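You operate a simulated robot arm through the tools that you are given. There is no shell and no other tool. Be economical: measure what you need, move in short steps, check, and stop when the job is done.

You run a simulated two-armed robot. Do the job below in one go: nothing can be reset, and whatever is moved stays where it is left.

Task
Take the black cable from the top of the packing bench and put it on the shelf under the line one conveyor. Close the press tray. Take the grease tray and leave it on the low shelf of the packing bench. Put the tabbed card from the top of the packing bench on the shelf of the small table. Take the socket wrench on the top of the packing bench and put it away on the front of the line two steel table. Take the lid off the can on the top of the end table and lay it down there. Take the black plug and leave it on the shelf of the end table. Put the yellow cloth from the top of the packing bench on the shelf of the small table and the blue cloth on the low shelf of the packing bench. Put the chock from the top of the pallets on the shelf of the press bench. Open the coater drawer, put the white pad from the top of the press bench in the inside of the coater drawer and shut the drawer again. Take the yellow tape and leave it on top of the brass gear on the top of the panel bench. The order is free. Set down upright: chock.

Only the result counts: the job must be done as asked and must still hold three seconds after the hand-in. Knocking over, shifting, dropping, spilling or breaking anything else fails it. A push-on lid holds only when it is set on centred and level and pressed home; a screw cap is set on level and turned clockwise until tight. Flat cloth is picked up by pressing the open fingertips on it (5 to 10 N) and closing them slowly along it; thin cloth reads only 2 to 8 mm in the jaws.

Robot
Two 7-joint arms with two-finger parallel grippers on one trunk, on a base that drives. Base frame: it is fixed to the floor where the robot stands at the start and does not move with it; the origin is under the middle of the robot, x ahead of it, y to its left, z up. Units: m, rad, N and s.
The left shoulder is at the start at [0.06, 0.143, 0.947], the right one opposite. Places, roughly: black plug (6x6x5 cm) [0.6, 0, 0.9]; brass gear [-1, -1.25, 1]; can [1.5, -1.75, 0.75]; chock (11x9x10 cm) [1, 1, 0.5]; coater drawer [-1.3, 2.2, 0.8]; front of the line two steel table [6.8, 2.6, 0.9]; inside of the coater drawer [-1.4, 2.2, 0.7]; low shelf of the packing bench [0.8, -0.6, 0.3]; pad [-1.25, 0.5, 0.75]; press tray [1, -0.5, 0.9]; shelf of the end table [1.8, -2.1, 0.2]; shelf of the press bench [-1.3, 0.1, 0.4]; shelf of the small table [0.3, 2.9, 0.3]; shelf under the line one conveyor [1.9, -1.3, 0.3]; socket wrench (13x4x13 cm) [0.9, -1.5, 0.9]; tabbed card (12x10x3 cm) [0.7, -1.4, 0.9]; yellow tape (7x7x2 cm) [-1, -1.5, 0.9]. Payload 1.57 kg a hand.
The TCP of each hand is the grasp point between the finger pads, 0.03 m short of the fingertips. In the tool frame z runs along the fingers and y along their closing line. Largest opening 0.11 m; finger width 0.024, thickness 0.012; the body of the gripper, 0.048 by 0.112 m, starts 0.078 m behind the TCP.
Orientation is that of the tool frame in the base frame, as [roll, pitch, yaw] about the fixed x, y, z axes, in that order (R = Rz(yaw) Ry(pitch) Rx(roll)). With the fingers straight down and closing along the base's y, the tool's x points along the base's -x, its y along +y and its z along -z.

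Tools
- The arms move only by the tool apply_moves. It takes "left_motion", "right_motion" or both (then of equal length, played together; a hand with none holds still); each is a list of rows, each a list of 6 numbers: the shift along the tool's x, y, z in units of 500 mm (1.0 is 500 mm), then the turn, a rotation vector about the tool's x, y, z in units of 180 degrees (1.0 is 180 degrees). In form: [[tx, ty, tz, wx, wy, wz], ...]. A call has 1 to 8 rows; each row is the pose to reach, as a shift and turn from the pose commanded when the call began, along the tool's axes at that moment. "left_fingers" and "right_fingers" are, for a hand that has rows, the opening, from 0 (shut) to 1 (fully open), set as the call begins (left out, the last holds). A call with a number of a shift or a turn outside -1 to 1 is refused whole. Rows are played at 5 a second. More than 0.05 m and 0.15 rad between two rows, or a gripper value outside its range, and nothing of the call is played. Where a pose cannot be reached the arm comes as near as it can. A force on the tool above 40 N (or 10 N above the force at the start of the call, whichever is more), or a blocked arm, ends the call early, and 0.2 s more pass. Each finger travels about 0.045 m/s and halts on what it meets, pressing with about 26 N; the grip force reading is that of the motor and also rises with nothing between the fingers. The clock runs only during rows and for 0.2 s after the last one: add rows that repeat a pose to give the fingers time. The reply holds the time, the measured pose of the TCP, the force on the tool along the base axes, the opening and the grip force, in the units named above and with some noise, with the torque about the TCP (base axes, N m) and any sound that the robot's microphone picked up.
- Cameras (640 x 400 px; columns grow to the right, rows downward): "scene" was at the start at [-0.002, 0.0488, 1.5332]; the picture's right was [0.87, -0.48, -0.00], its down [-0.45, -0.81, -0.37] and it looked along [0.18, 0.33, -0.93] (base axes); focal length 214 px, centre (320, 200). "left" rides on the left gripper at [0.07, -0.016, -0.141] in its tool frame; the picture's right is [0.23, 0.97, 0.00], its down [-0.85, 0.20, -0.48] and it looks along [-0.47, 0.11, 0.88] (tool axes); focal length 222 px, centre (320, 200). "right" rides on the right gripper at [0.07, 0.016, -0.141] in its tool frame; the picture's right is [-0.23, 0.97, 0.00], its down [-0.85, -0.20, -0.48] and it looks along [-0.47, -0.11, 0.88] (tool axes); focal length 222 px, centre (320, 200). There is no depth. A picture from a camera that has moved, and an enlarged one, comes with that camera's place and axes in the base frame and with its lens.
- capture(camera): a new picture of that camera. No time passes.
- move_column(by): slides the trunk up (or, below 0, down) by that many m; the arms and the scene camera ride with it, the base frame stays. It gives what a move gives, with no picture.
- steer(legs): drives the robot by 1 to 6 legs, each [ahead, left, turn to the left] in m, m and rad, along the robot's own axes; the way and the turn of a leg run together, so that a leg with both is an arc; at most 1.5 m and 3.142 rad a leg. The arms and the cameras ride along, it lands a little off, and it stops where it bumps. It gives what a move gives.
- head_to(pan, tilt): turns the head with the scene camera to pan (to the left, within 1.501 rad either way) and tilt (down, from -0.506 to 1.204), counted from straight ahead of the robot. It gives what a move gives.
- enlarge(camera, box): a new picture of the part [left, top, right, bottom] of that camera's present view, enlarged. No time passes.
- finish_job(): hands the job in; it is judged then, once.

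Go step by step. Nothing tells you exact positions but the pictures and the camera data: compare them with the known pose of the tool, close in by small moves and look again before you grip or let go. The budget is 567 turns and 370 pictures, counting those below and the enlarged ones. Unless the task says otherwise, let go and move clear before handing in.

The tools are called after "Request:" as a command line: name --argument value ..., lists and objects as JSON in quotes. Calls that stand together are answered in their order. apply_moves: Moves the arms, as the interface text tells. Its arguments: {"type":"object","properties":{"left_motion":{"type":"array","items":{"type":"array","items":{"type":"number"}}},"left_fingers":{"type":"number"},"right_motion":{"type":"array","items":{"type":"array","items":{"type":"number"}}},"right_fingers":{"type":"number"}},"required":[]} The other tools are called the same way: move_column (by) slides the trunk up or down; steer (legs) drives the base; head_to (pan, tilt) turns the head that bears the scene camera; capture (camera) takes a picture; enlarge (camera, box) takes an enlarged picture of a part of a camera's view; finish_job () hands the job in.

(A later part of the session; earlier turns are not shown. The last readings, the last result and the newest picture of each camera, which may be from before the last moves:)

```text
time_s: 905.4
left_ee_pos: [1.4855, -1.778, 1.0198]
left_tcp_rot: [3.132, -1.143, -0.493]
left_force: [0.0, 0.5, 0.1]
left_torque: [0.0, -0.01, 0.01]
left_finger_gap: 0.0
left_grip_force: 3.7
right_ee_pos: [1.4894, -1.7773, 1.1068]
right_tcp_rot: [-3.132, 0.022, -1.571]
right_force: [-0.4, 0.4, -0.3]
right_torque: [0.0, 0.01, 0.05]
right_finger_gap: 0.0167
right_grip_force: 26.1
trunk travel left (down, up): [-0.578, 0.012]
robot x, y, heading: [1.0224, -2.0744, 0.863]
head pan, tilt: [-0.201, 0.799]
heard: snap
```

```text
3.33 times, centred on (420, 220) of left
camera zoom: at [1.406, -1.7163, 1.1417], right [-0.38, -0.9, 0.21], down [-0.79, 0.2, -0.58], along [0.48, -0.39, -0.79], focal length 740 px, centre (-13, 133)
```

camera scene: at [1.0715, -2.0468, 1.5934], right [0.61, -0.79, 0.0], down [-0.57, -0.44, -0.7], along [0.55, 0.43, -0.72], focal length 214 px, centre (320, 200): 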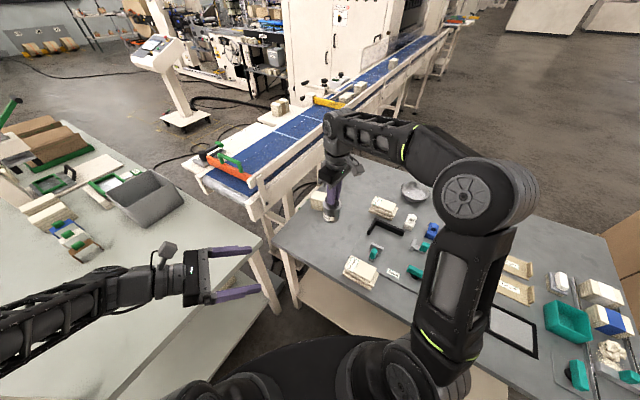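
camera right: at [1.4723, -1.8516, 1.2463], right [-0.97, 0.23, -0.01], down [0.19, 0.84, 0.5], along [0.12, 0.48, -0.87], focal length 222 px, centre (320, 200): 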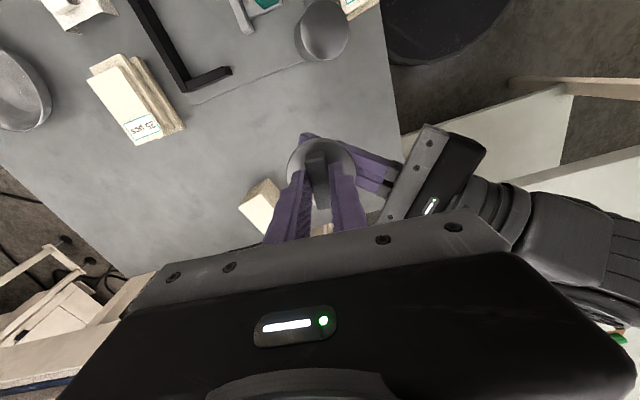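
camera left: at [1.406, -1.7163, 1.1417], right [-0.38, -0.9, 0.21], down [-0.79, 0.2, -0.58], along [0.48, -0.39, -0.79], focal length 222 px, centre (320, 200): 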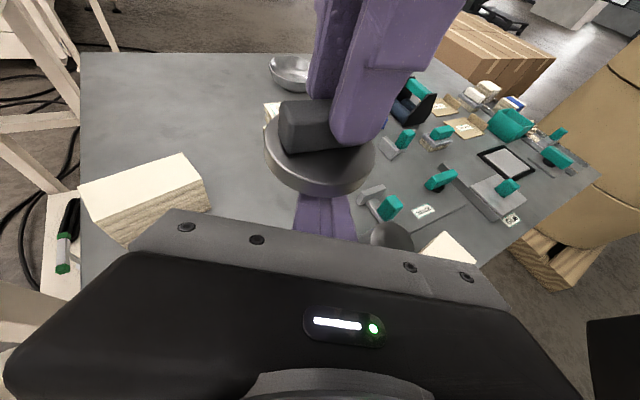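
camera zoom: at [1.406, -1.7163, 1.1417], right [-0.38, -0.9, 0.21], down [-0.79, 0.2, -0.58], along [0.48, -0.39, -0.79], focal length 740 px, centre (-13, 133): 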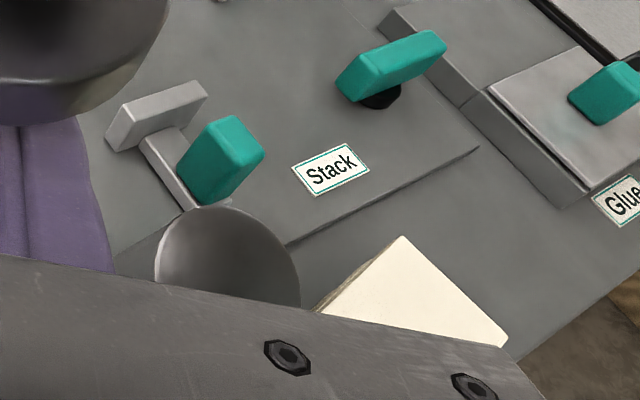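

The can dropped but seems to stand at (1.458, -1.892) by the paper stack. I retract the left hand first, and then take a closer look.

Request:
apply_moves --left_motion '[[0, 0, -0.09, 0, 0, 0], [0, 0, -0.18, 0, 0, 0], [0, 0, -0.27, 0, 0, 0], [-0.02, 0.05, -0.34, 0, 0, 0], [-0.045, 0.105, -0.41, 0, 0, 0], [-0.07, 0.16, -0.48, 0, 0, 0], [-0.09, 0.21, -0.55, 0, 0, 0], [-0.112, 0.26, -0.62, 0, 0, 0]]' --left_fingers 0.9

Request:
capture --camera "left"

Request:
enlarge --camera "left" --box '[200, 40, 440, 200]'

```text
time_s: 907.2
left_ee_pos: [1.1523, -1.7481, 1.0987]
left_tcp_rot: [3.133, -1.142, -0.495]
left_force: [-0.5, -0.6, 1.0]
left_torque: [0.0, -0.02, 0.02]
left_finger_gap: 0.0988
left_grip_force: 0.0
right_ee_pos: [1.4887, -1.7789, 1.1076]
right_tcp_rot: [-3.13, 0.022, -1.571]
right_force: [-0.1, 0.1, -0.4]
right_torque: [0.01, 0.01, -0.01]
right_finger_gap: 0.0166
right_grip_force: 25.4
trunk travel left (down, up): [-0.578, 0.012]
robot x, y, heading: [1.0279, -2.0704, 0.865]
head pan, tilt: [-0.201, 0.799]
```

```text
87 pictures are left
camera left: at [1.073, -1.6846, 1.2212], right [-0.38, -0.9, 0.21], down [-0.79, 0.2, -0.58], along [0.48, -0.39, -0.79], focal length 222 px, centre (320, 200)
```

left: 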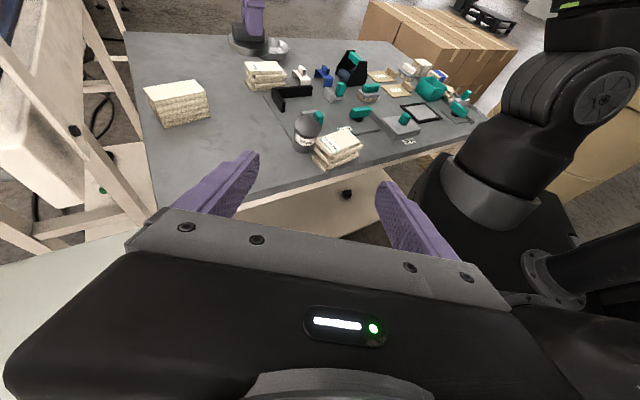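

```text
2.50 times, centred on (320, 120) of left
camera zoom: at [1.073, -1.6846, 1.2212], right [-0.38, -0.9, 0.21], down [-0.79, 0.2, -0.58], along [0.48, -0.39, -0.79], focal length 555 px, centre (320, 400)
```

zoom: 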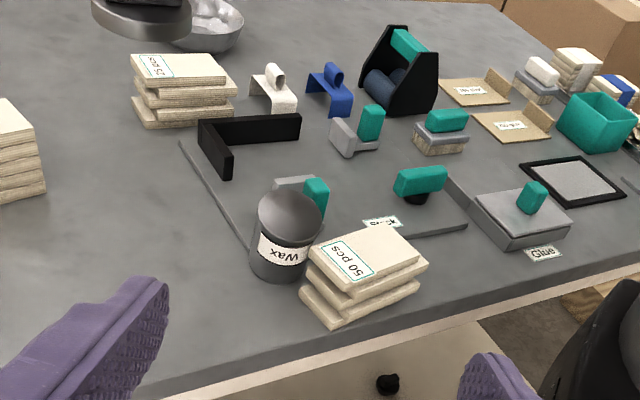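

The label shows the can landed upside down. I will lay the lid down first, at the free spot (1.60, -1.76), and then turn the can upright and return it to its place.

Request:
apply_moves --right_motion '[[-0.018, -0.07, 0, 0, 0, 0], [-0.036, -0.14, 0, 0, 0, 0], [-0.036, -0.222, 0.02, 0, 0, 0], [-0.036, -0.222, 0.11, 0, 0, 0], [-0.036, -0.222, 0.2, 0, 0, 0], [-0.036, -0.222, 0.29, 0, 0, 0], [-0.036, -0.222, 0.36, 0, 0, 0]]'

Request:
capture --camera "right"

```text
time_s: 908.8
left_ee_pos: [1.1542, -1.7453, 1.0991]
left_tcp_rot: [3.13, -1.14, -0.49]
left_force: [-0.3, 0.2, -0.3]
left_torque: [0.01, 0.02, -0.02]
left_finger_gap: 0.099
left_grip_force: 0.0
right_ee_pos: [1.6046, -1.7567, 0.928]
right_tcp_rot: [-3.131, 0.022, -1.571]
right_force: [0.3, -0.9, -0.1]
right_torque: [0.03, 0.04, -0.03]
right_finger_gap: 0.0165
right_grip_force: 25.8
trunk travel left (down, up): [-0.578, 0.012]
robot x, y, heading: [1.0285, -2.0789, 0.858]
head pan, tilt: [-0.201, 0.799]
```

```text
85 pictures are left
camera right: at [1.5861, -1.8308, 1.068], right [-0.97, 0.23, -0.01], down [0.19, 0.84, 0.5], along [0.12, 0.48, -0.87], focal length 222 px, centre (320, 200)
```

right: 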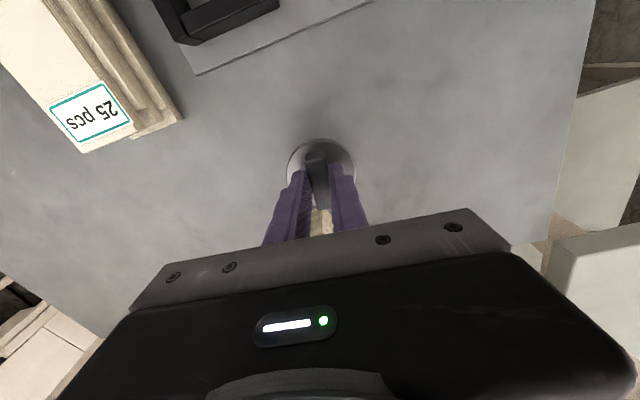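

Request:
apply_moves --right_motion '[[0.03, 0, 0.02, 0, 0, 0], [0.03, 0, 0.05, 0, 0, 0], [0.03, 0, 0.07, 0, 0, 0], [0.03, 0, 0.09, 0, 0, 0], [0.03, 0, 0.11, 0, 0, 0], [0.03, 0, 0.13, 0, 0, 0], [0.03, 0, 0.15, 0, 0, 0]]'

Request:
apply_moves --right_motion '[[0, 0, 0, 0, 0, 0], [0, 0, 0, 0, 0, 0], [0, 0, 0, 0, 0, 0]]' --right_fingers 0.5

Request:
apply_moves --right_motion '[[0, 0, -0.05, 0, 0, 0], [0, 0, -0.13, 0, 0, 0], [0, 0.06, -0.21, 0, 0, 0], [0, 0.12, -0.26, 0, 0, 0]]'

Request:
capture --camera "right"

```text
time_s: 910.0
left_ee_pos: [1.1535, -1.7472, 1.0993]
left_tcp_rot: [3.134, -1.142, -0.495]
left_force: [0.3, -0.3, 0.2]
left_torque: [-0.03, 0.01, 0.01]
left_finger_gap: 0.099
left_grip_force: 0.1
right_ee_pos: [1.6036, -1.7699, 0.8828]
right_tcp_rot: [-3.126, 0.029, -1.573]
right_force: [-1.9, -1.8, 10.7]
right_torque: [-0.18, 0.29, 0.03]
right_finger_gap: 0.0168
right_grip_force: 26.2
trunk travel left (down, up): [-0.578, 0.012]
robot x, y, heading: [1.0255, -2.0707, 0.859]
head pan, tilt: [-0.201, 0.799]
stopped in row 5 (right hand): the force on the tool passed its limit (the readings are from after the stop); the commanded pose is now the measured one
```

```text
time_s: 910.8
left_ee_pos: [1.1526, -1.7471, 1.0988]
left_tcp_rot: [3.134, -1.142, -0.494]
left_force: [-0.7, -0.3, -0.1]
left_torque: [-0.05, 0.01, 0.0]
left_finger_gap: 0.0991
left_grip_force: 0.0
right_ee_pos: [1.6051, -1.7691, 0.8825]
right_tcp_rot: [-3.123, 0.031, -1.571]
right_force: [7.0, 0.6, 18.4]
right_torque: [-0.2, 0.32, 0.02]
right_finger_gap: 0.0491
right_grip_force: 0.1
trunk travel left (down, up): [-0.578, 0.012]
robot x, y, heading: [1.0237, -2.0717, 0.857]
head pan, tilt: [-0.201, 0.799]
```

```text
time_s: 911.8
left_ee_pos: [1.1533, -1.7465, 1.0979]
left_tcp_rot: [3.133, -1.141, -0.492]
left_force: [-0.4, -0.6, 0.1]
left_torque: [0.02, -0.01, -0.03]
left_finger_gap: 0.099
left_grip_force: 0.1
right_ee_pos: [1.5402, -1.773, 1.0077]
right_tcp_rot: [-3.127, 0.026, -1.571]
right_force: [-0.4, 0.3, -1.1]
right_torque: [0.0, -0.02, -0.01]
right_finger_gap: 0.0549
right_grip_force: 0.1
trunk travel left (down, up): [-0.578, 0.012]
robot x, y, heading: [1.0253, -2.0737, 0.86]
head pan, tilt: [-0.201, 0.799]
```

```text
84 pictures are left
camera right: at [1.5224, -1.8461, 1.1458], right [-0.97, 0.23, -0.01], down [0.19, 0.84, 0.5], along [0.12, 0.49, -0.86], focal length 222 px, centre (320, 200)
```

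right: 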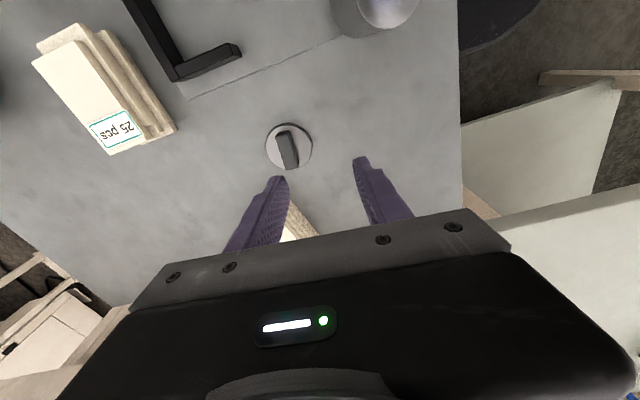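

The lid lies on the table. Now I test in the air whether the left wrist can roll by 180 degrees when horizontal, to flip the can.

Request:
apply_moves --left_motion '[[0, 0, 0, 0, 0.046, 0], [0, 0, 0, 0, 0.092, 0], [0, 0, 0, 0, 0.137, 0]]' --right_motion '[[0, 0.06, -0.03, 0, 0, 0], [0, 0.12, -0.05, 0, 0, 0], [0, 0.18, -0.05, 0, 0, 0]]'

Request:
apply_moves --left_motion '[[0, 0, 0, 0, 0, 0.047], [0, 0, 0, 0, 0, 0.094], [0, 0, 0, 0, 0, 0.141], [0, 0, 0, 0, 0, 0.188], [0, 0, 0, 0, 0, 0.235], [0, 0, 0, 0, 0, 0.282], [0, 0, 0, 0, 0, 0.329], [0, 0, 0, 0, 0, 0.376]]'

Request:
apply_moves --left_motion '[[0, 0, 0, 0, 0, 0.047], [0, 0, 0, 0, 0, 0.094], [0, 0, 0, 0, 0, 0.141], [0, 0, 0, 0, 0, 0.188], [0, 0, 0, 0, 0, 0.235], [0, 0, 0, 0, 0, 0.282], [0, 0, 0, 0, 0, 0.329], [0, 0, 0, 0, 0, 0.376]]'

Request:
apply_moves --left_motion '[[0, 0, 0, 0, 0, 0.047], [0, 0, 0, 0, 0, 0.094], [0, 0, 0, 0, 0, 0.141], [0, 0, 0, 0, 0, 0.188], [0, 0, 0, 0, 0, 0.235], [0, 0, 0, 0, 0, 0.248]]'

```text
time_s: 912.6
left_ee_pos: [1.1545, -1.7478, 1.093]
left_tcp_rot: [2.814, -1.516, -0.179]
left_force: [-0.7, -0.2, 1.2]
left_torque: [-0.02, 0.0, -0.02]
left_finger_gap: 0.0991
left_grip_force: 0.1
left hand out of reach, approached as far as the arm can: row 3
right_ee_pos: [1.4508, -1.7732, 1.0327]
right_tcp_rot: [-3.126, 0.026, -1.571]
right_force: [0.1, -0.5, -0.8]
right_torque: [0.0, -0.03, 0.01]
right_finger_gap: 0.055
right_grip_force: 0.0
trunk travel left (down, up): [-0.578, 0.012]
robot x, y, heading: [1.0258, -2.074, 0.857]
head pan, tilt: [-0.201, 0.799]
```

```text
time_s: 914.4
left_ee_pos: [1.1538, -1.7488, 1.0955]
left_tcp_rot: [-1.629, -0.406, -2.057]
left_force: [0.2, -0.2, 0.8]
left_torque: [-0.01, -0.02, 0.02]
left_finger_gap: 0.0989
left_grip_force: 0.0
right_ee_pos: [1.4516, -1.7734, 1.0333]
right_tcp_rot: [-3.126, 0.025, -1.571]
right_force: [-0.1, 0.2, 0.6]
right_torque: [-0.01, 0.06, 0.0]
right_finger_gap: 0.0551
right_grip_force: 0.1
trunk travel left (down, up): [-0.578, 0.012]
robot x, y, heading: [1.0278, -2.074, 0.865]
head pan, tilt: [-0.201, 0.799]
```

```text
time_s: 916.2
left_ee_pos: [1.1549, -1.7475, 1.0942]
left_tcp_rot: [-1.643, 0.774, -2.13]
left_force: [0.3, 0.1, 0.0]
left_torque: [0.02, 0.01, 0.0]
left_finger_gap: 0.0991
left_grip_force: 0.0
right_ee_pos: [1.4513, -1.7742, 1.0324]
right_tcp_rot: [-3.126, 0.025, -1.572]
right_force: [0.3, 0.2, -0.1]
right_torque: [-0.03, 0.0, 0.04]
right_finger_gap: 0.0552
right_grip_force: 0.1
trunk travel left (down, up): [-0.578, 0.012]
robot x, y, heading: [1.0249, -2.0726, 0.859]
head pan, tilt: [-0.201, 0.799]
```

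```text
time_s: 917.6
left_ee_pos: [1.1545, -1.748, 1.094]
left_tcp_rot: [-2.852, 1.517, 2.924]
left_force: [-0.6, 0.1, 0.9]
left_torque: [-0.01, 0.0, -0.05]
left_finger_gap: 0.099
left_grip_force: 0.1
right_ee_pos: [1.4512, -1.7734, 1.0331]
right_tcp_rot: [-3.126, 0.026, -1.571]
right_force: [0.1, -0.1, -0.4]
right_torque: [0.0, 0.02, 0.02]
right_finger_gap: 0.055
right_grip_force: 0.1
trunk travel left (down, up): [-0.578, 0.012]
robot x, y, heading: [1.0287, -2.0723, 0.861]
head pan, tilt: [-0.201, 0.799]
```

The 180-degree roll works. Since the can touches the paper stack, I first lift it straight up with the right hand from above and hand it over in mid-air. Right hand goes over the can.

Request:
apply_moves --right_motion '[[0.05, 0, 0, 0, 0, 0.03], [0.1, -0.005, 0, 0, 0, 0.065], [0.15, -0.01, 0, 0, 0, 0.1], [0.2, -0.014, 0, 0, 0, 0.135], [0.238, -0.014, 0, 0, 0, 0.135], [0.238, -0.014, 0, 0, 0, 0.135]]' --right_fingers 1

Request:
capture --camera "right"

```text
time_s: 919.0
left_ee_pos: [1.1548, -1.7475, 1.0931]
left_tcp_rot: [-2.806, 1.516, 2.968]
left_force: [0.5, 0.4, 0.0]
left_torque: [-0.02, 0.01, -0.03]
left_finger_gap: 0.0991
left_grip_force: 0.0
right_ee_pos: [1.4604, -1.8932, 1.0287]
right_tcp_rot: [-3.136, 0.03, -1.997]
right_force: [1.0, -0.8, -0.5]
right_torque: [0.01, -0.02, 0.0]
right_finger_gap: 0.1101
right_grip_force: 0.1
trunk travel left (down, up): [-0.578, 0.012]
robot x, y, heading: [1.0294, -2.0727, 0.863]
head pan, tilt: [-0.201, 0.799]
```

```text
83 pictures are left
camera right: at [1.4151, -1.9551, 1.1677], right [-0.79, 0.61, 0.0], down [0.53, 0.68, 0.5], along [0.3, 0.4, -0.86], focal length 222 px, centre (320, 200)
```

right: 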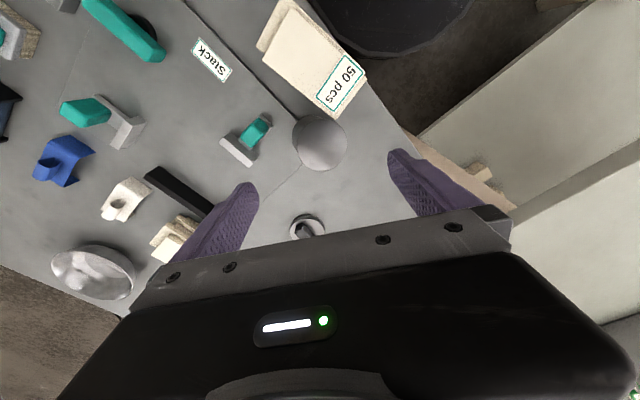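

Request:
apply_moves --right_motion '[[0.01, 0.002, 0.07, 0, 0, 0], [0.01, 0.002, 0.14, 0, 0, 0], [0.01, 0.002, 0.2, 0, 0, 0], [0.01, 0.002, 0.23, 0, 0, 0], [0.01, 0.002, 0.23, 0, 0, 0]]' --right_fingers 0.8

Request:
capture --camera "right"

```text
time_s: 920.2
left_ee_pos: [1.154, -1.7485, 1.094]
left_tcp_rot: [-2.813, 1.513, 2.962]
left_force: [-0.4, -0.3, -0.6]
left_torque: [0.01, 0.03, 0.02]
left_finger_gap: 0.0988
left_grip_force: 0.0
right_ee_pos: [1.4577, -1.8942, 0.9145]
right_tcp_rot: [-3.138, 0.029, -1.995]
right_force: [0.7, -0.1, -0.3]
right_torque: [0.02, 0.01, 0.01]
right_finger_gap: 0.0878
right_grip_force: 0.0
trunk travel left (down, up): [-0.578, 0.012]
robot x, y, heading: [1.0263, -2.0731, 0.859]
head pan, tilt: [-0.201, 0.799]
```

```text
82 pictures are left
camera right: at [1.4121, -1.956, 1.0535], right [-0.79, 0.61, 0.0], down [0.53, 0.68, 0.5], along [0.3, 0.4, -0.86], focal length 222 px, centre (320, 200)
```

right: 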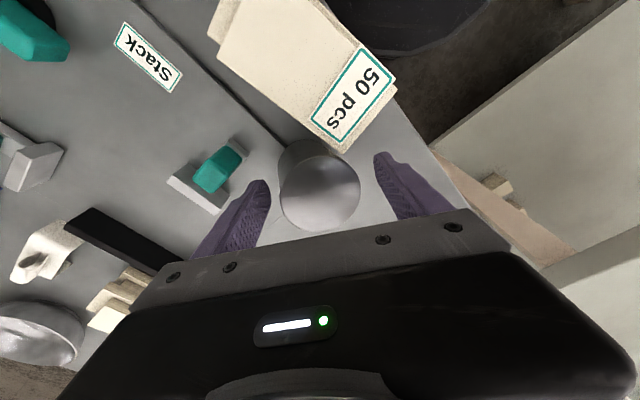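

Request:
apply_moves --right_motion '[[0, 0, 0, 0, 0, 0], [0, 0, 0, 0, 0, 0], [0, 0, 0, 0, 0, 0], [0, 0, 0, 0, 0, 0]]' --right_fingers 0

Request:
apply_moves --right_motion '[[0, 0, -0.03, 0, 0, 0], [0, 0, -0.1, 0, 0, 0], [0, 0, -0.18, 0, 0, 0], [0, 0, -0.26, 0, 0, 0], [0, 0, -0.34, 0, 0, 0]]'

Request:
capture --camera "right"

Request:
enlarge --camera "scene" --box '[230, 130, 430, 290]'

```text
time_s: 921.2
left_ee_pos: [1.1548, -1.7485, 1.0937]
left_tcp_rot: [-2.813, 1.514, 2.961]
left_force: [-0.3, 0.0, 0.2]
left_torque: [-0.02, -0.01, 0.0]
left_finger_gap: 0.0989
left_grip_force: 0.0
right_ee_pos: [1.4567, -1.8944, 0.9156]
right_tcp_rot: [-3.136, 0.033, -1.996]
right_force: [0.2, -0.3, 5.5]
right_torque: [-0.21, -0.19, 0.04]
right_finger_gap: 0.0626
right_grip_force: 25.6
trunk travel left (down, up): [-0.578, 0.012]
robot x, y, heading: [1.0266, -2.0754, 0.862]
head pan, tilt: [-0.201, 0.799]
```

```text
time_s: 922.4
left_ee_pos: [1.1552, -1.7485, 1.095]
left_tcp_rot: [-2.815, 1.515, 2.962]
left_force: [0.5, 0.4, -0.3]
left_torque: [0.03, -0.03, 0.0]
left_finger_gap: 0.099
left_grip_force: 0.1
right_ee_pos: [1.4532, -1.8998, 1.0843]
right_tcp_rot: [-3.139, 0.029, -1.995]
right_force: [0.6, -0.2, -1.8]
right_torque: [0.02, 0.0, -0.01]
right_finger_gap: 0.0587
right_grip_force: 26.2
trunk travel left (down, up): [-0.578, 0.012]
robot x, y, heading: [1.0282, -2.0729, 0.863]
head pan, tilt: [-0.201, 0.799]
```

```text
81 pictures are left
camera right: at [1.4078, -1.9623, 1.2232], right [-0.79, 0.61, 0.0], down [0.53, 0.68, 0.51], along [0.3, 0.4, -0.86], focal length 222 px, centre (320, 200)
```

right: 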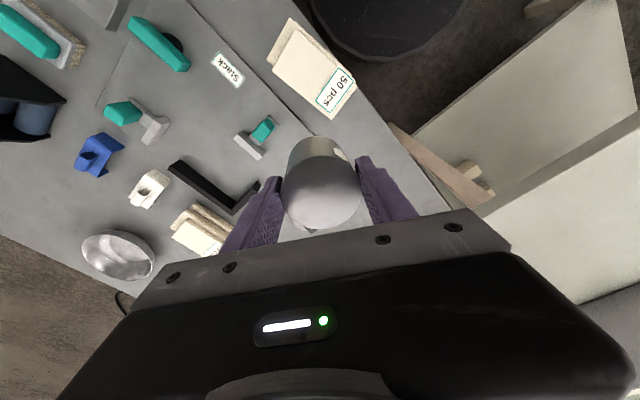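

```text
2.50 times, centred on (330, 210) of scene
camera zoom: at [1.071, -2.0477, 1.5933], right [0.61, -0.79, 0.0], down [-0.57, -0.44, -0.7], along [0.55, 0.43, -0.72], focal length 536 px, centre (295, 175)
```

zoom: 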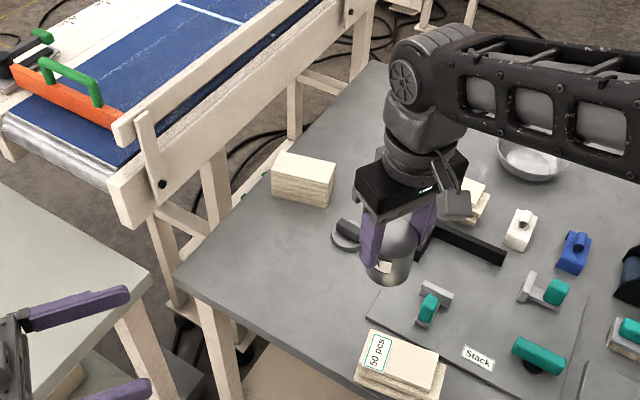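

Request:
enlarge --camera "scene" --box '[335, 190, 405, 250]'

Request:
enlarge --camera "right" --box '[260, 110, 390, 240]'

```text
6.67 times, centred on (370, 220) of scene
camera zoom: at [1.071, -2.0477, 1.5933], right [0.61, -0.79, 0.0], down [-0.57, -0.44, -0.7], along [0.55, 0.43, -0.72], focal length 1430 px, centre (-13, 67)
```

zoom: 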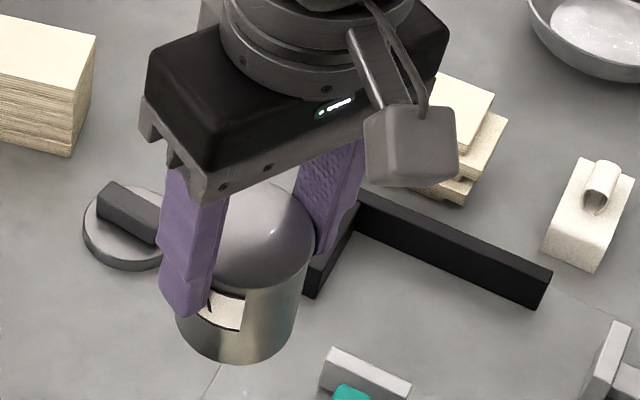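

```text
3.08 times, centred on (325, 175) of right
camera zoom: at [1.4078, -1.9623, 1.2232], right [-0.79, 0.61, 0.0], down [0.53, 0.68, 0.51], along [0.3, 0.4, -0.86], focal length 684 px, centre (305, 277)
```

zoom: 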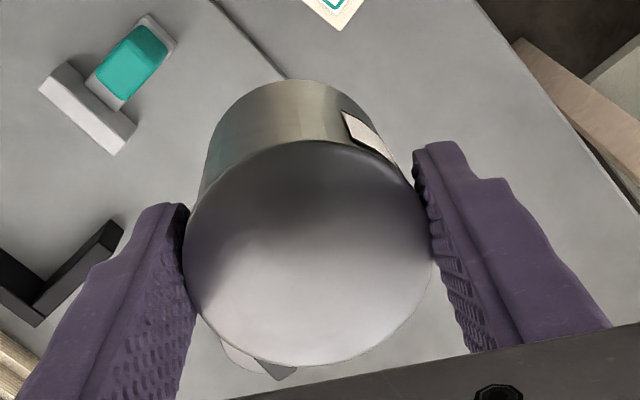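

The shiny neck points down, so it is upside down. I move the can to the handover spot with the right hand and bring the left hand (rolled, horizontal) to a pre-grasp below the right fingertips.

Request:
apply_moves --right_motion '[[-0.05, 0.006, -0.01, 0, 0, 0], [-0.1, 0.012, -0.01, 0, 0, 0], [-0.15, 0.02, -0.01, 0, 0, 0], [-0.2, 0.027, -0.01, 0, 0, 0], [-0.253, 0.033, -0.01, 0, 0, 0], [-0.253, 0.033, -0.01, 0, 0, 0]]'

Request:
apply_moves --left_motion '[[0.015, 0.046, 0.063, 0, 0, 0], [0.03, 0.093, 0.126, 0, 0, 0], [0.045, 0.139, 0.19, 0, 0, 0], [0.06, 0.185, 0.253, 0, 0, 0], [0.075, 0.232, 0.316, 0, 0, 0], [0.09, 0.278, 0.379, 0, 0, 0], [0.09, 0.278, 0.379, 0, 0, 0]]'

Request:
enlarge --camera "scene" --box '[230, 130, 410, 260]'

Request:
capture --camera "left"

```text
time_s: 923.8
left_ee_pos: [1.1552, -1.7489, 1.0941]
left_tcp_rot: [-2.818, 1.513, 2.959]
left_force: [0.0, 0.0, -0.4]
left_torque: [0.0, 0.0, -0.01]
left_finger_gap: 0.099
left_grip_force: 0.0
right_ee_pos: [1.4929, -1.7768, 1.0935]
right_tcp_rot: [-3.137, 0.03, -1.996]
right_force: [-0.2, 0.0, -1.2]
right_torque: [-0.01, 0.03, -0.01]
right_finger_gap: 0.0589
right_grip_force: 26.3
trunk travel left (down, up): [-0.578, 0.012]
robot x, y, heading: [1.0262, -2.0736, 0.858]
head pan, tilt: [-0.201, 0.799]
```

```text
time_s: 925.4
left_ee_pos: [1.3886, -1.7183, 1.0373]
left_tcp_rot: [-2.815, 1.514, 2.962]
left_force: [0.6, 0.1, -0.6]
left_torque: [-0.02, -0.01, 0.01]
left_finger_gap: 0.099
left_grip_force: 0.0
right_ee_pos: [1.4914, -1.7767, 1.0933]
right_tcp_rot: [-3.137, 0.029, -1.994]
right_force: [-1.1, 0.3, -1.5]
right_torque: [0.01, 0.01, -0.01]
right_finger_gap: 0.0588
right_grip_force: 25.8
trunk travel left (down, up): [-0.578, 0.012]
robot x, y, heading: [1.0263, -2.0715, 0.859]
head pan, tilt: [-0.201, 0.799]
```

```text
3.08 times, centred on (320, 195) of scene
camera zoom: at [1.0709, -2.0476, 1.5934], right [0.61, -0.79, 0.0], down [-0.57, -0.44, -0.7], along [0.55, 0.43, -0.72], focal length 660 px, centre (320, 215)
```

zoom: 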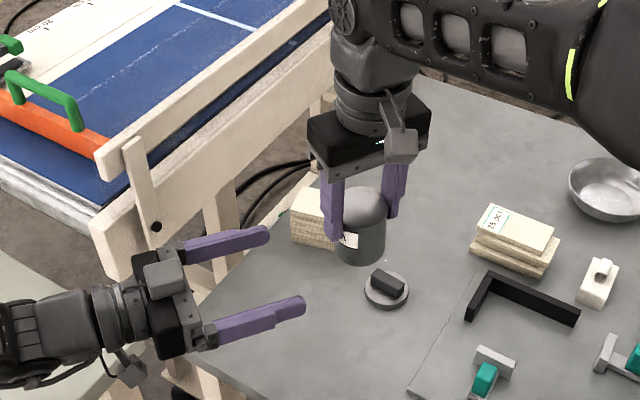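

```text
76 pictures are left
camera left: at [1.2536, -1.6624, 0.9746], right [0.46, 0.85, -0.24], down [-0.27, 0.4, 0.88], along [0.84, -0.34, 0.42], focal length 222 px, centre (320, 200)
```

left: 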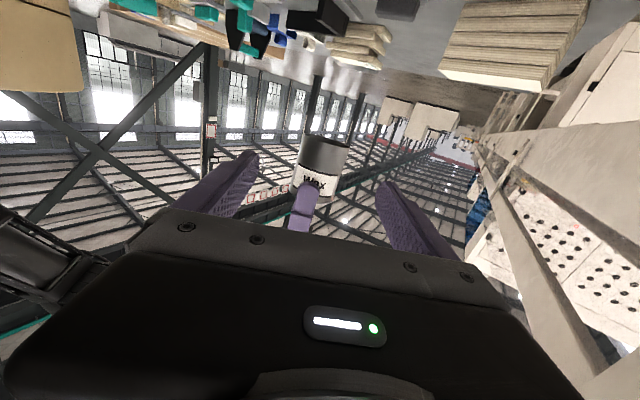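

Aligned. I advance the left hand 11.5 cm around the can's lower part and close.

Request:
apply_moves --left_motion '[[0, 0, 0.06, 0, 0, 0], [0, 0, 0.12, 0, 0, 0], [0, 0, 0.18, 0, 0, 0], [0, 0, 0.228, 0, 0, 0], [0, 0, 0.228, 0, 0, 0]]'

Request:
apply_moves --left_motion '[[0, 0, 0, 0, 0, 0], [0, 0, 0, 0, 0, 0], [0, 0, 0, 0, 0, 0], [0, 0, 0, 0, 0, 0], [0, 0, 0, 0, 0, 0]]' --left_fingers 0

Request:
enlarge --camera "scene" --box '[230, 130, 410, 260]'

```text
time_s: 926.6
left_ee_pos: [1.4835, -1.7718, 1.0283]
left_tcp_rot: [-2.813, 1.514, 2.963]
left_force: [-0.2, 0.5, 0.8]
left_torque: [-0.01, -0.04, 0.01]
left_finger_gap: 0.0988
left_grip_force: 0.0
right_ee_pos: [1.4917, -1.7761, 1.0924]
right_tcp_rot: [-3.138, 0.029, -1.994]
right_force: [0.3, 0.5, -1.9]
right_torque: [0.01, -0.02, 0.04]
right_finger_gap: 0.0589
right_grip_force: 25.7
trunk travel left (down, up): [-0.578, 0.012]
robot x, y, heading: [1.0249, -2.075, 0.862]
head pan, tilt: [-0.201, 0.799]
```

```text
time_s: 927.8
left_ee_pos: [1.4832, -1.7705, 1.0265]
left_tcp_rot: [-2.799, 1.512, 2.98]
left_force: [8.1, 14.0, -3.0]
left_torque: [-0.44, 0.47, 0.13]
left_finger_gap: 0.0572
left_grip_force: 26.2
right_ee_pos: [1.4916, -1.7769, 1.0927]
right_tcp_rot: [-3.139, 0.028, -1.995]
right_force: [-8.4, -12.6, 3.7]
right_torque: [-0.43, 0.15, 0.04]
right_finger_gap: 0.0588
right_grip_force: 25.9
trunk travel left (down, up): [-0.578, 0.012]
robot x, y, heading: [1.0251, -2.0739, 0.866]
head pan, tilt: [-0.201, 0.799]
```

```text
3.08 times, centred on (320, 195) of scene
camera zoom: at [1.0715, -2.0474, 1.5934], right [0.61, -0.79, 0.0], down [-0.57, -0.44, -0.7], along [0.55, 0.43, -0.72], focal length 660 px, centre (320, 215)
```

zoom: 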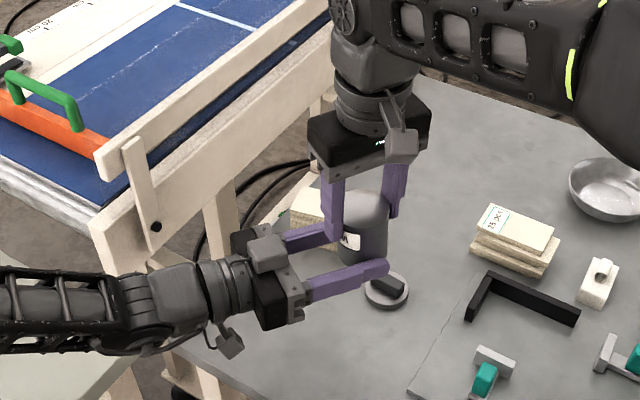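

Both hold it now. I release with the right hand and move it up and away.

Request:
apply_moves --right_motion '[[0, 0, 0, 0, 0, 0], [0, 0, 0, 0, 0, 0], [0, 0, 0, 0, 0, 0]]' --right_fingers 1

Request:
apply_moves --right_motion '[[0, 0, -0.04, 0, 0, 0], [0, 0, -0.08, 0, 0, 0], [0.06, 0, -0.1, 0, 0, 0], [0.14, 0, -0.1, 0, 0, 0], [0.22, 0, -0.1, 0, 0, 0], [0.3, 0, -0.1, 0, 0, 0], [0.38, 0, -0.1, 0, 0, 0]]'

Request:
enlarge --camera "scene" --box '[230, 130, 410, 260]'

```text
time_s: 928.6
left_ee_pos: [1.4831, -1.7737, 1.0288]
left_tcp_rot: [-2.808, 1.515, 2.968]
left_force: [0.3, 0.3, -1.9]
left_torque: [0.01, 0.05, -0.01]
left_finger_gap: 0.0574
left_grip_force: 26.2
right_ee_pos: [1.4929, -1.7761, 1.0927]
right_tcp_rot: [-3.139, 0.03, -1.994]
right_force: [0.1, -0.8, 0.2]
right_torque: [-0.01, 0.02, -0.01]
right_finger_gap: 0.11
right_grip_force: 0.0
trunk travel left (down, up): [-0.578, 0.012]
robot x, y, heading: [1.0289, -2.0728, 0.86]
head pan, tilt: [-0.201, 0.799]
```

```text
time_s: 930.2
left_ee_pos: [1.4825, -1.7743, 1.0286]
left_tcp_rot: [-2.825, 1.516, 2.948]
left_force: [-0.1, 0.5, -1.5]
left_torque: [-0.02, 0.02, 0.03]
left_finger_gap: 0.0577
left_grip_force: 25.9
right_ee_pos: [1.4116, -1.9543, 1.1408]
right_tcp_rot: [-3.141, 0.032, -1.995]
right_force: [-0.8, -0.5, -0.5]
right_torque: [0.04, 0.01, -0.02]
right_finger_gap: 0.1102
right_grip_force: 0.0
trunk travel left (down, up): [-0.578, 0.012]
robot x, y, heading: [1.0281, -2.0717, 0.862]
head pan, tilt: [-0.201, 0.799]
```

```text
3.08 times, centred on (320, 195) of scene
camera zoom: at [1.0708, -2.0486, 1.5934], right [0.61, -0.79, 0.0], down [-0.57, -0.44, -0.7], along [0.55, 0.43, -0.72], focal length 660 px, centre (320, 215)
```

zoom: 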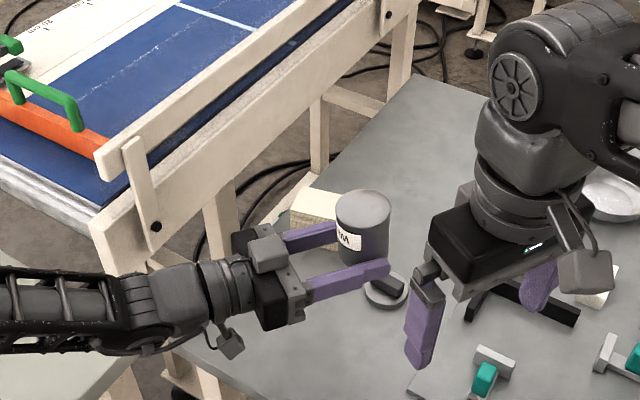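

Left holds the can alone. I roll it back by 180 degrees.

Request:
apply_moves --left_motion '[[-0.03, 0, -0.03, 0, 0, -0.047], [-0.06, 0, -0.06, 0, 0, -0.094], [-0.06, 0, -0.1, 0, 0, -0.141], [-0.06, 0, -0.14, 0, 0, -0.188], [-0.06, 0, -0.18, 0, 0, -0.235], [-0.06, 0, -0.2, 0, 0, -0.282], [-0.06, 0, -0.2, 0, 0, -0.329], [-0.06, 0, -0.2, 0, 0, -0.376]]'

Request:
apply_moves --left_motion '[[0, 0, 0, 0, 0, -0.047], [0, 0, 0, 0, 0, -0.094], [0, 0, 0, 0, 0, -0.141], [0, 0, 0, 0, 0, -0.188], [0, 0, 0, 0, 0, -0.235], [0, 0, 0, 0, 0, -0.282], [0, 0, 0, 0, 0, -0.329], [0, 0, 0, 0, 0, -0.376]]'

Request:
apply_moves --left_motion '[[0, 0, 0, 0, 0, -0.047], [0, 0, 0, 0, 0, -0.094], [0, 0, 0, 0, 0, -0.141], [0, 0, 0, 0, 0, -0.188], [0, 0, 0, 0, 0, -0.235], [0, 0, 0, 0, 0, -0.248], [0, 0, 0, 0, 0, -0.248]]'

Request:
enlarge --camera "scene" --box '[230, 130, 410, 260]'

Request:
capture --camera "left"

```text
time_s: 932.0
left_ee_pos: [1.3985, -1.7254, 1.065]
left_tcp_rot: [-1.627, 0.37, -2.1]
left_force: [0.7, 0.0, -2.3]
left_torque: [-0.06, 0.05, -0.02]
left_finger_gap: 0.0572
left_grip_force: 26.2
right_ee_pos: [1.4126, -1.9518, 1.1406]
right_tcp_rot: [-3.139, 0.03, -1.995]
right_force: [0.3, 1.5, 0.2]
right_torque: [0.03, 0.0, 0.02]
right_finger_gap: 0.1099
right_grip_force: 0.1
trunk travel left (down, up): [-0.578, 0.012]
robot x, y, heading: [1.0294, -2.0756, 0.865]
head pan, tilt: [-0.201, 0.799]
```

```text
time_s: 933.8
left_ee_pos: [1.3981, -1.7273, 1.0662]
left_tcp_rot: [-1.647, -0.812, -2.024]
left_force: [0.6, -0.1, -1.0]
left_torque: [-0.04, 0.07, 0.0]
left_finger_gap: 0.0576
left_grip_force: 26.2
right_ee_pos: [1.4119, -1.9516, 1.14]
right_tcp_rot: [-3.138, 0.031, -1.995]
right_force: [-0.3, -0.4, 0.5]
right_torque: [0.01, 0.02, 0.0]
right_finger_gap: 0.1099
right_grip_force: 0.1
trunk travel left (down, up): [-0.578, 0.012]
robot x, y, heading: [1.0232, -2.0728, 0.858]
head pan, tilt: [-0.201, 0.799]
```

```text
time_s: 935.4
left_ee_pos: [1.3982, -1.725, 1.066]
left_tcp_rot: [2.789, -1.516, -0.154]
left_force: [-1.0, 0.2, -1.5]
left_torque: [0.04, 0.0, 0.01]
left_finger_gap: 0.0571
left_grip_force: 26.0
right_ee_pos: [1.4122, -1.9522, 1.1413]
right_tcp_rot: [-3.138, 0.03, -1.994]
right_force: [0.4, -0.8, -0.1]
right_torque: [-0.04, 0.03, 0.06]
right_finger_gap: 0.11
right_grip_force: 0.1
trunk travel left (down, up): [-0.578, 0.012]
robot x, y, heading: [1.0275, -2.0738, 0.859]
head pan, tilt: [-0.201, 0.799]
```

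```text
3.08 times, centred on (320, 195) of scene
camera zoom: at [1.0714, -2.0474, 1.5934], right [0.61, -0.79, 0.0], down [-0.57, -0.44, -0.7], along [0.55, 0.43, -0.72], focal length 660 px, centre (320, 215)
```

zoom: 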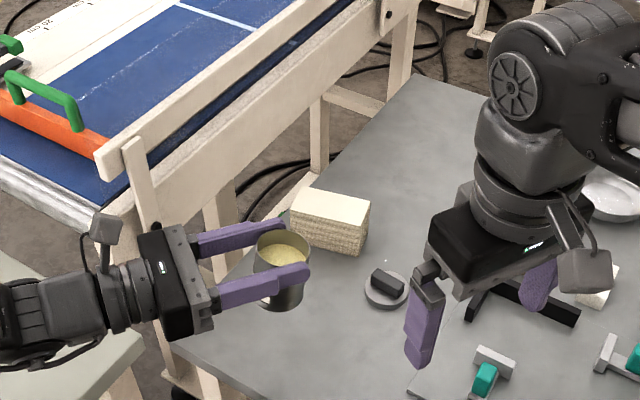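

```text
72 pictures are left
camera left: at [1.2866, -1.643, 1.1427], right [-0.46, -0.85, 0.25], down [-0.56, 0.07, -0.82], along [0.69, -0.52, -0.51], focal length 222 px, centre (320, 200)
```

left: 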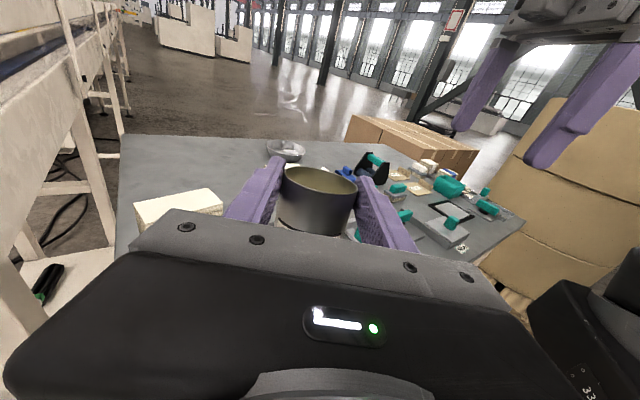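

The can is upright with the wax still inside. I level it and bring it over its original place.

Request:
apply_moves --left_motion '[[-0.02, 0, 0.06, 0, 0.017, 0], [-0.05, -0.002, 0.12, 0, 0.034, 0], [-0.1, -0.004, 0.17, 0, 0.034, 0], [-0.16, -0.006, 0.2, 0, 0.034, 0], [-0.222, -0.006, 0.205, 0, 0.034, 0], [-0.222, -0.006, 0.205, 0, 0.034, 0]]'

Request:
enlarge --camera "scene" --box '[230, 150, 390, 270]'

Request:
capture --camera "left"

```text
time_s: 936.8
left_ee_pos: [1.4834, -1.7734, 0.952]
left_tcp_rot: [0.317, -1.512, 2.32]
left_force: [0.3, -0.3, -1.6]
left_torque: [0.0, 0.04, 0.01]
left_finger_gap: 0.0573
left_grip_force: 25.8
right_ee_pos: [1.4129, -1.9521, 1.1411]
right_tcp_rot: [-3.139, 0.029, -1.996]
right_force: [0.6, 0.9, 0.5]
right_torque: [0.02, -0.03, 0.03]
right_finger_gap: 0.1101
right_grip_force: 0.1
trunk travel left (down, up): [-0.578, 0.012]
robot x, y, heading: [1.0273, -2.0729, 0.859]
head pan, tilt: [-0.201, 0.799]
```

```text
3.33 times, centred on (310, 210) of scene
camera zoom: at [1.0713, -2.0477, 1.5934], right [0.61, -0.79, 0.0], down [-0.57, -0.44, -0.7], along [0.55, 0.43, -0.72], focal length 715 px, centre (353, 167)
```

zoom: 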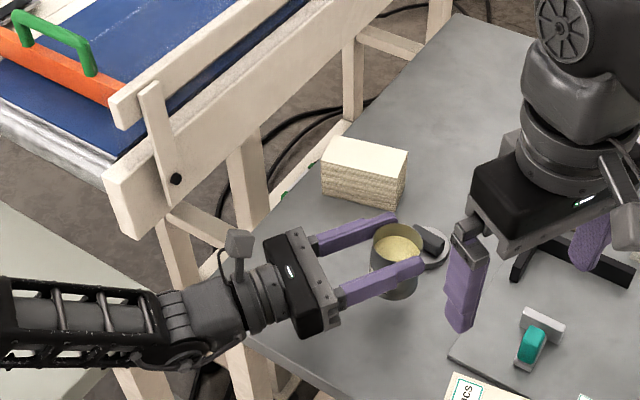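

```text
70 pictures are left
camera left: at [1.3647, -1.6867, 1.0139], right [-0.48, -0.84, 0.24], down [-0.48, 0.02, -0.88], along [0.73, -0.54, -0.42], focal length 222 px, centre (320, 200)
```

left: 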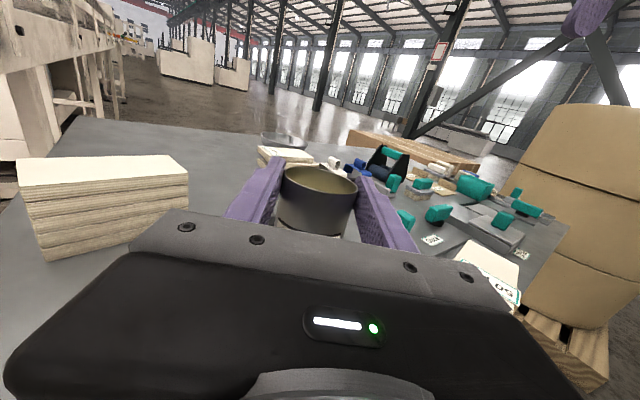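

Request:
apply_moves --left_motion '[[-0.04, 0, 0, 0, 0, 0], [-0.08, 0, 0, 0, 0, 0], [-0.1, 0, 0, 0, 0, 0], [-0.115, 0, 0, 0, 0, 0], [-0.13, 0, 0, 0, 0, 0], [-0.145, 0, 0, 0, 0, 0], [-0.16, 0, 0, 0, 0, 0]]'

Request:
enlarge --camera "scene" --box '[230, 150, 390, 270]'

```text
time_s: 938.0
left_ee_pos: [1.4865, -1.7746, 0.8938]
left_tcp_rot: [0.111, -1.501, 2.525]
left_force: [-8.3, -3.0, 19.5]
left_torque: [1.3, 2.37, 0.86]
left_finger_gap: 0.0567
left_grip_force: 26.3
right_ee_pos: [1.4101, -1.9531, 1.1417]
right_tcp_rot: [-3.139, 0.031, -1.994]
right_force: [-0.3, 0.4, 0.1]
right_torque: [-0.04, 0.0, -0.02]
right_finger_gap: 0.1099
right_grip_force: 0.0
trunk travel left (down, up): [-0.578, 0.012]
robot x, y, heading: [1.0293, -2.0741, 0.857]
head pan, tilt: [-0.201, 0.799]
stopped in row 6 (left hand): the force on the tool passed its limit (the readings are from after the stop); the commanded pose is now the measured one
```

```text
3.33 times, centred on (310, 210) of scene
camera zoom: at [1.0695, -2.0481, 1.5934], right [0.61, -0.79, 0.0], down [-0.57, -0.44, -0.7], along [0.55, 0.43, -0.72], focal length 715 px, centre (353, 167)
```

zoom: 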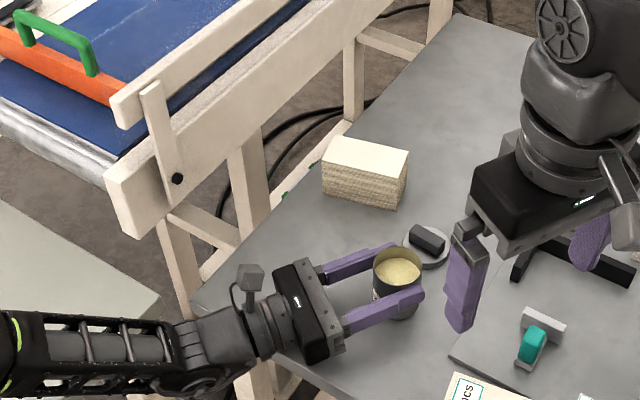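

The wrist touched the table edge first. I raise a little, tip the tool 3.5 degrees down at the can, and lower to real contact.

Request:
apply_moves --left_motion '[[0.02, 0, 0, 0, 0, 0], [0.02, 0, 0, 0, -0.025, 0], [0.008, 0, 0, 0, -0.025, 0], [-0.002, 0, 0, 0, -0.025, 0], [-0.01, 0, 0, 0, -0.025, 0], [-0.018, 0, 0, 0, -0.025, 0]]'

Request:
enlarge --camera "scene" --box '[270, 180, 370, 260]'

```text
time_s: 939.4
left_ee_pos: [1.4882, -1.7726, 0.8834]
left_tcp_rot: [2.603, -1.559, 0.034]
left_force: [-1.6, 7.7, 23.6]
left_torque: [0.82, 0.95, 0.01]
left_finger_gap: 0.056
left_grip_force: 25.9
right_ee_pos: [1.412, -1.953, 1.1414]
right_tcp_rot: [-3.138, 0.031, -1.994]
right_force: [-0.4, 0.6, 0.1]
right_torque: [0.0, 0.02, 0.01]
right_finger_gap: 0.11
right_grip_force: 0.0
trunk travel left (down, up): [-0.578, 0.012]
robot x, y, heading: [1.0265, -2.0739, 0.857]
head pan, tilt: [-0.201, 0.799]
```

```text
5.00 times, centred on (320, 220) of scene
camera zoom: at [1.0693, -2.0478, 1.5937], right [0.61, -0.79, 0.0], down [-0.57, -0.44, -0.7], along [0.55, 0.43, -0.72], focal length 1072 px, centre (320, 100)
```

zoom: 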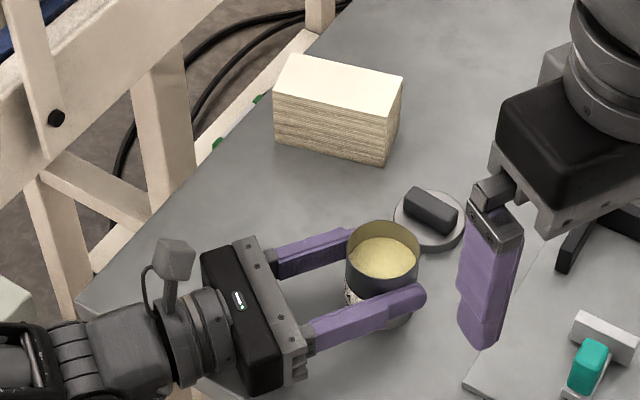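

The can is on the table. I release it gently and withdraw straight back.

Request:
apply_moves --left_motion '[[0.004, 0, 0, 0, 0, 0], [0.008, 0, 0, 0, 0, 0], [0.008, 0, 0, 0, 0, 0]]'

Request:
apply_moves --left_motion '[[0, 0, 0, 0, 0, 0], [0, 0, 0, 0, 0, 0], [0, 0, 0, 0, 0, 0], [0, 0, 0, 0, 0, 0]]' --left_fingers 0.9

Request:
enlarge --camera "scene" --box '[270, 180, 370, 260]'

```text
time_s: 940.2
left_ee_pos: [1.4873, -1.7752, 0.8839]
left_tcp_rot: [2.539, -1.551, 0.096]
left_force: [2.2, 2.2, 7.3]
left_torque: [-0.02, -0.32, 0.08]
left_finger_gap: 0.0557
left_grip_force: 26.5
right_ee_pos: [1.4105, -1.9515, 1.1416]
right_tcp_rot: [-3.139, 0.028, -1.995]
right_force: [0.7, 0.4, 0.4]
right_torque: [0.02, 0.03, 0.0]
right_finger_gap: 0.1097
right_grip_force: 0.0
trunk travel left (down, up): [-0.578, 0.012]
robot x, y, heading: [1.0277, -2.0744, 0.86]
head pan, tilt: [-0.201, 0.799]
```

```text
time_s: 941.2
left_ee_pos: [1.4891, -1.7745, 0.8852]
left_tcp_rot: [2.54, -1.553, 0.096]
left_force: [0.9, 0.3, 0.7]
left_torque: [0.0, -0.01, 0.02]
left_finger_gap: 0.0988
left_grip_force: 0.1
right_ee_pos: [1.4129, -1.9532, 1.1407]
right_tcp_rot: [-3.14, 0.03, -1.996]
right_force: [0.1, -0.3, -0.2]
right_torque: [0.01, -0.04, 0.02]
right_finger_gap: 0.1099
right_grip_force: 0.0
trunk travel left (down, up): [-0.578, 0.012]
robot x, y, heading: [1.0302, -2.0712, 0.865]
head pan, tilt: [-0.201, 0.799]
```

```text
5.00 times, centred on (320, 220) of scene
camera zoom: at [1.0713, -2.0475, 1.5933], right [0.61, -0.79, 0.0], down [-0.57, -0.44, -0.7], along [0.55, 0.43, -0.72], focal length 1072 px, centre (320, 100)
```

zoom: 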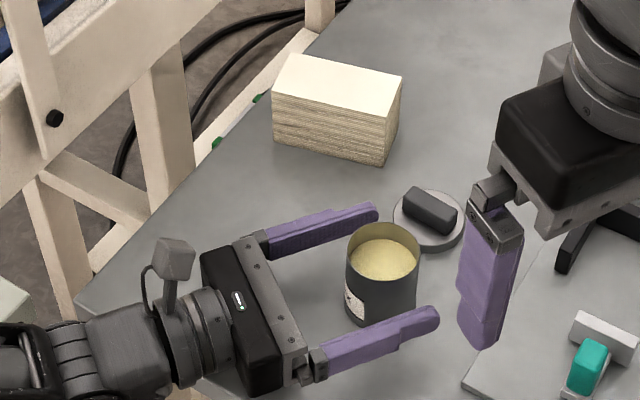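

Can stands upright. I withdraw the left hand.

Request:
apply_moves --left_motion '[[0.006, 0, -0.06, 0, 0, 0], [0.016, 0, -0.14, 0, 0, 0], [0.04, 0, -0.22, 0, 0, 0], [0.08, 0, -0.29, 0, 0, 0], [0.13, 0, -0.36, 0, 0, 0], [0.18, 0, -0.42, 0, 0, 0], [0.23, 0, -0.48, 0, 0, 0]]'

Request:
capture --camera "scene"

Request:
capture --camera "left"

```text
time_s: 942.8
left_ee_pos: [1.2804, -1.6561, 1.0025]
left_tcp_rot: [2.518, -1.552, 0.114]
left_force: [0.8, 0.1, 0.7]
left_torque: [0.01, 0.0, -0.01]
left_finger_gap: 0.0991
left_grip_force: 0.0
right_ee_pos: [1.4116, -1.9525, 1.1407]
right_tcp_rot: [-3.137, 0.031, -1.995]
right_force: [-0.4, -0.7, -0.3]
right_torque: [0.01, 0.04, -0.05]
right_finger_gap: 0.1099
right_grip_force: 0.1
trunk travel left (down, up): [-0.578, 0.012]
robot x, y, heading: [1.0285, -2.0749, 0.854]
head pan, tilt: [-0.201, 0.799]
```

```text
66 pictures are left
camera scene: at [1.0707, -2.0478, 1.5933], right [0.61, -0.79, 0.0], down [-0.57, -0.44, -0.7], along [0.55, 0.43, -0.72], focal length 214 px, centre (320, 200)
```

scene: 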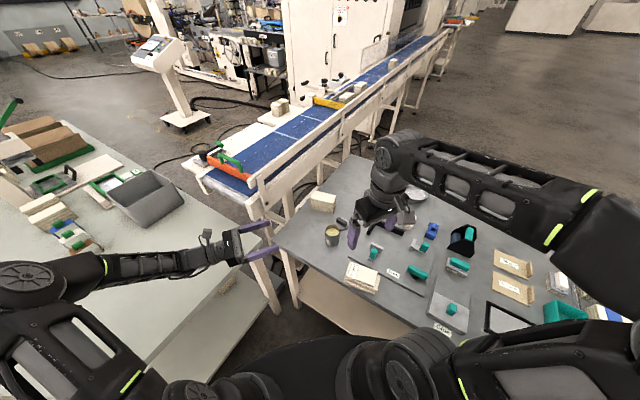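

```text
65 pictures are left
camera left: at [1.1659, -1.5722, 1.0744], right [-0.47, -0.85, 0.24], down [-0.53, 0.06, -0.85], along [0.71, -0.52, -0.48], focal length 222 px, centre (320, 200)
```

left: 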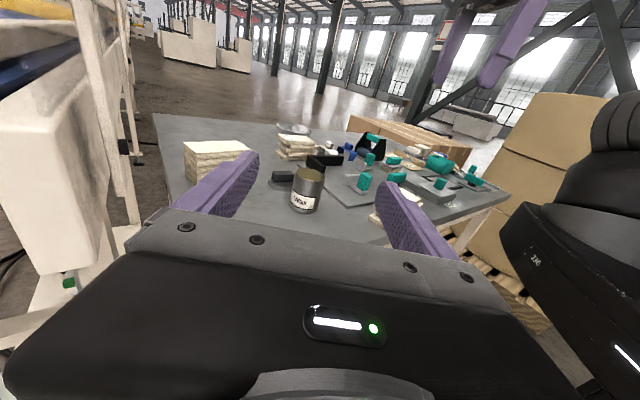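

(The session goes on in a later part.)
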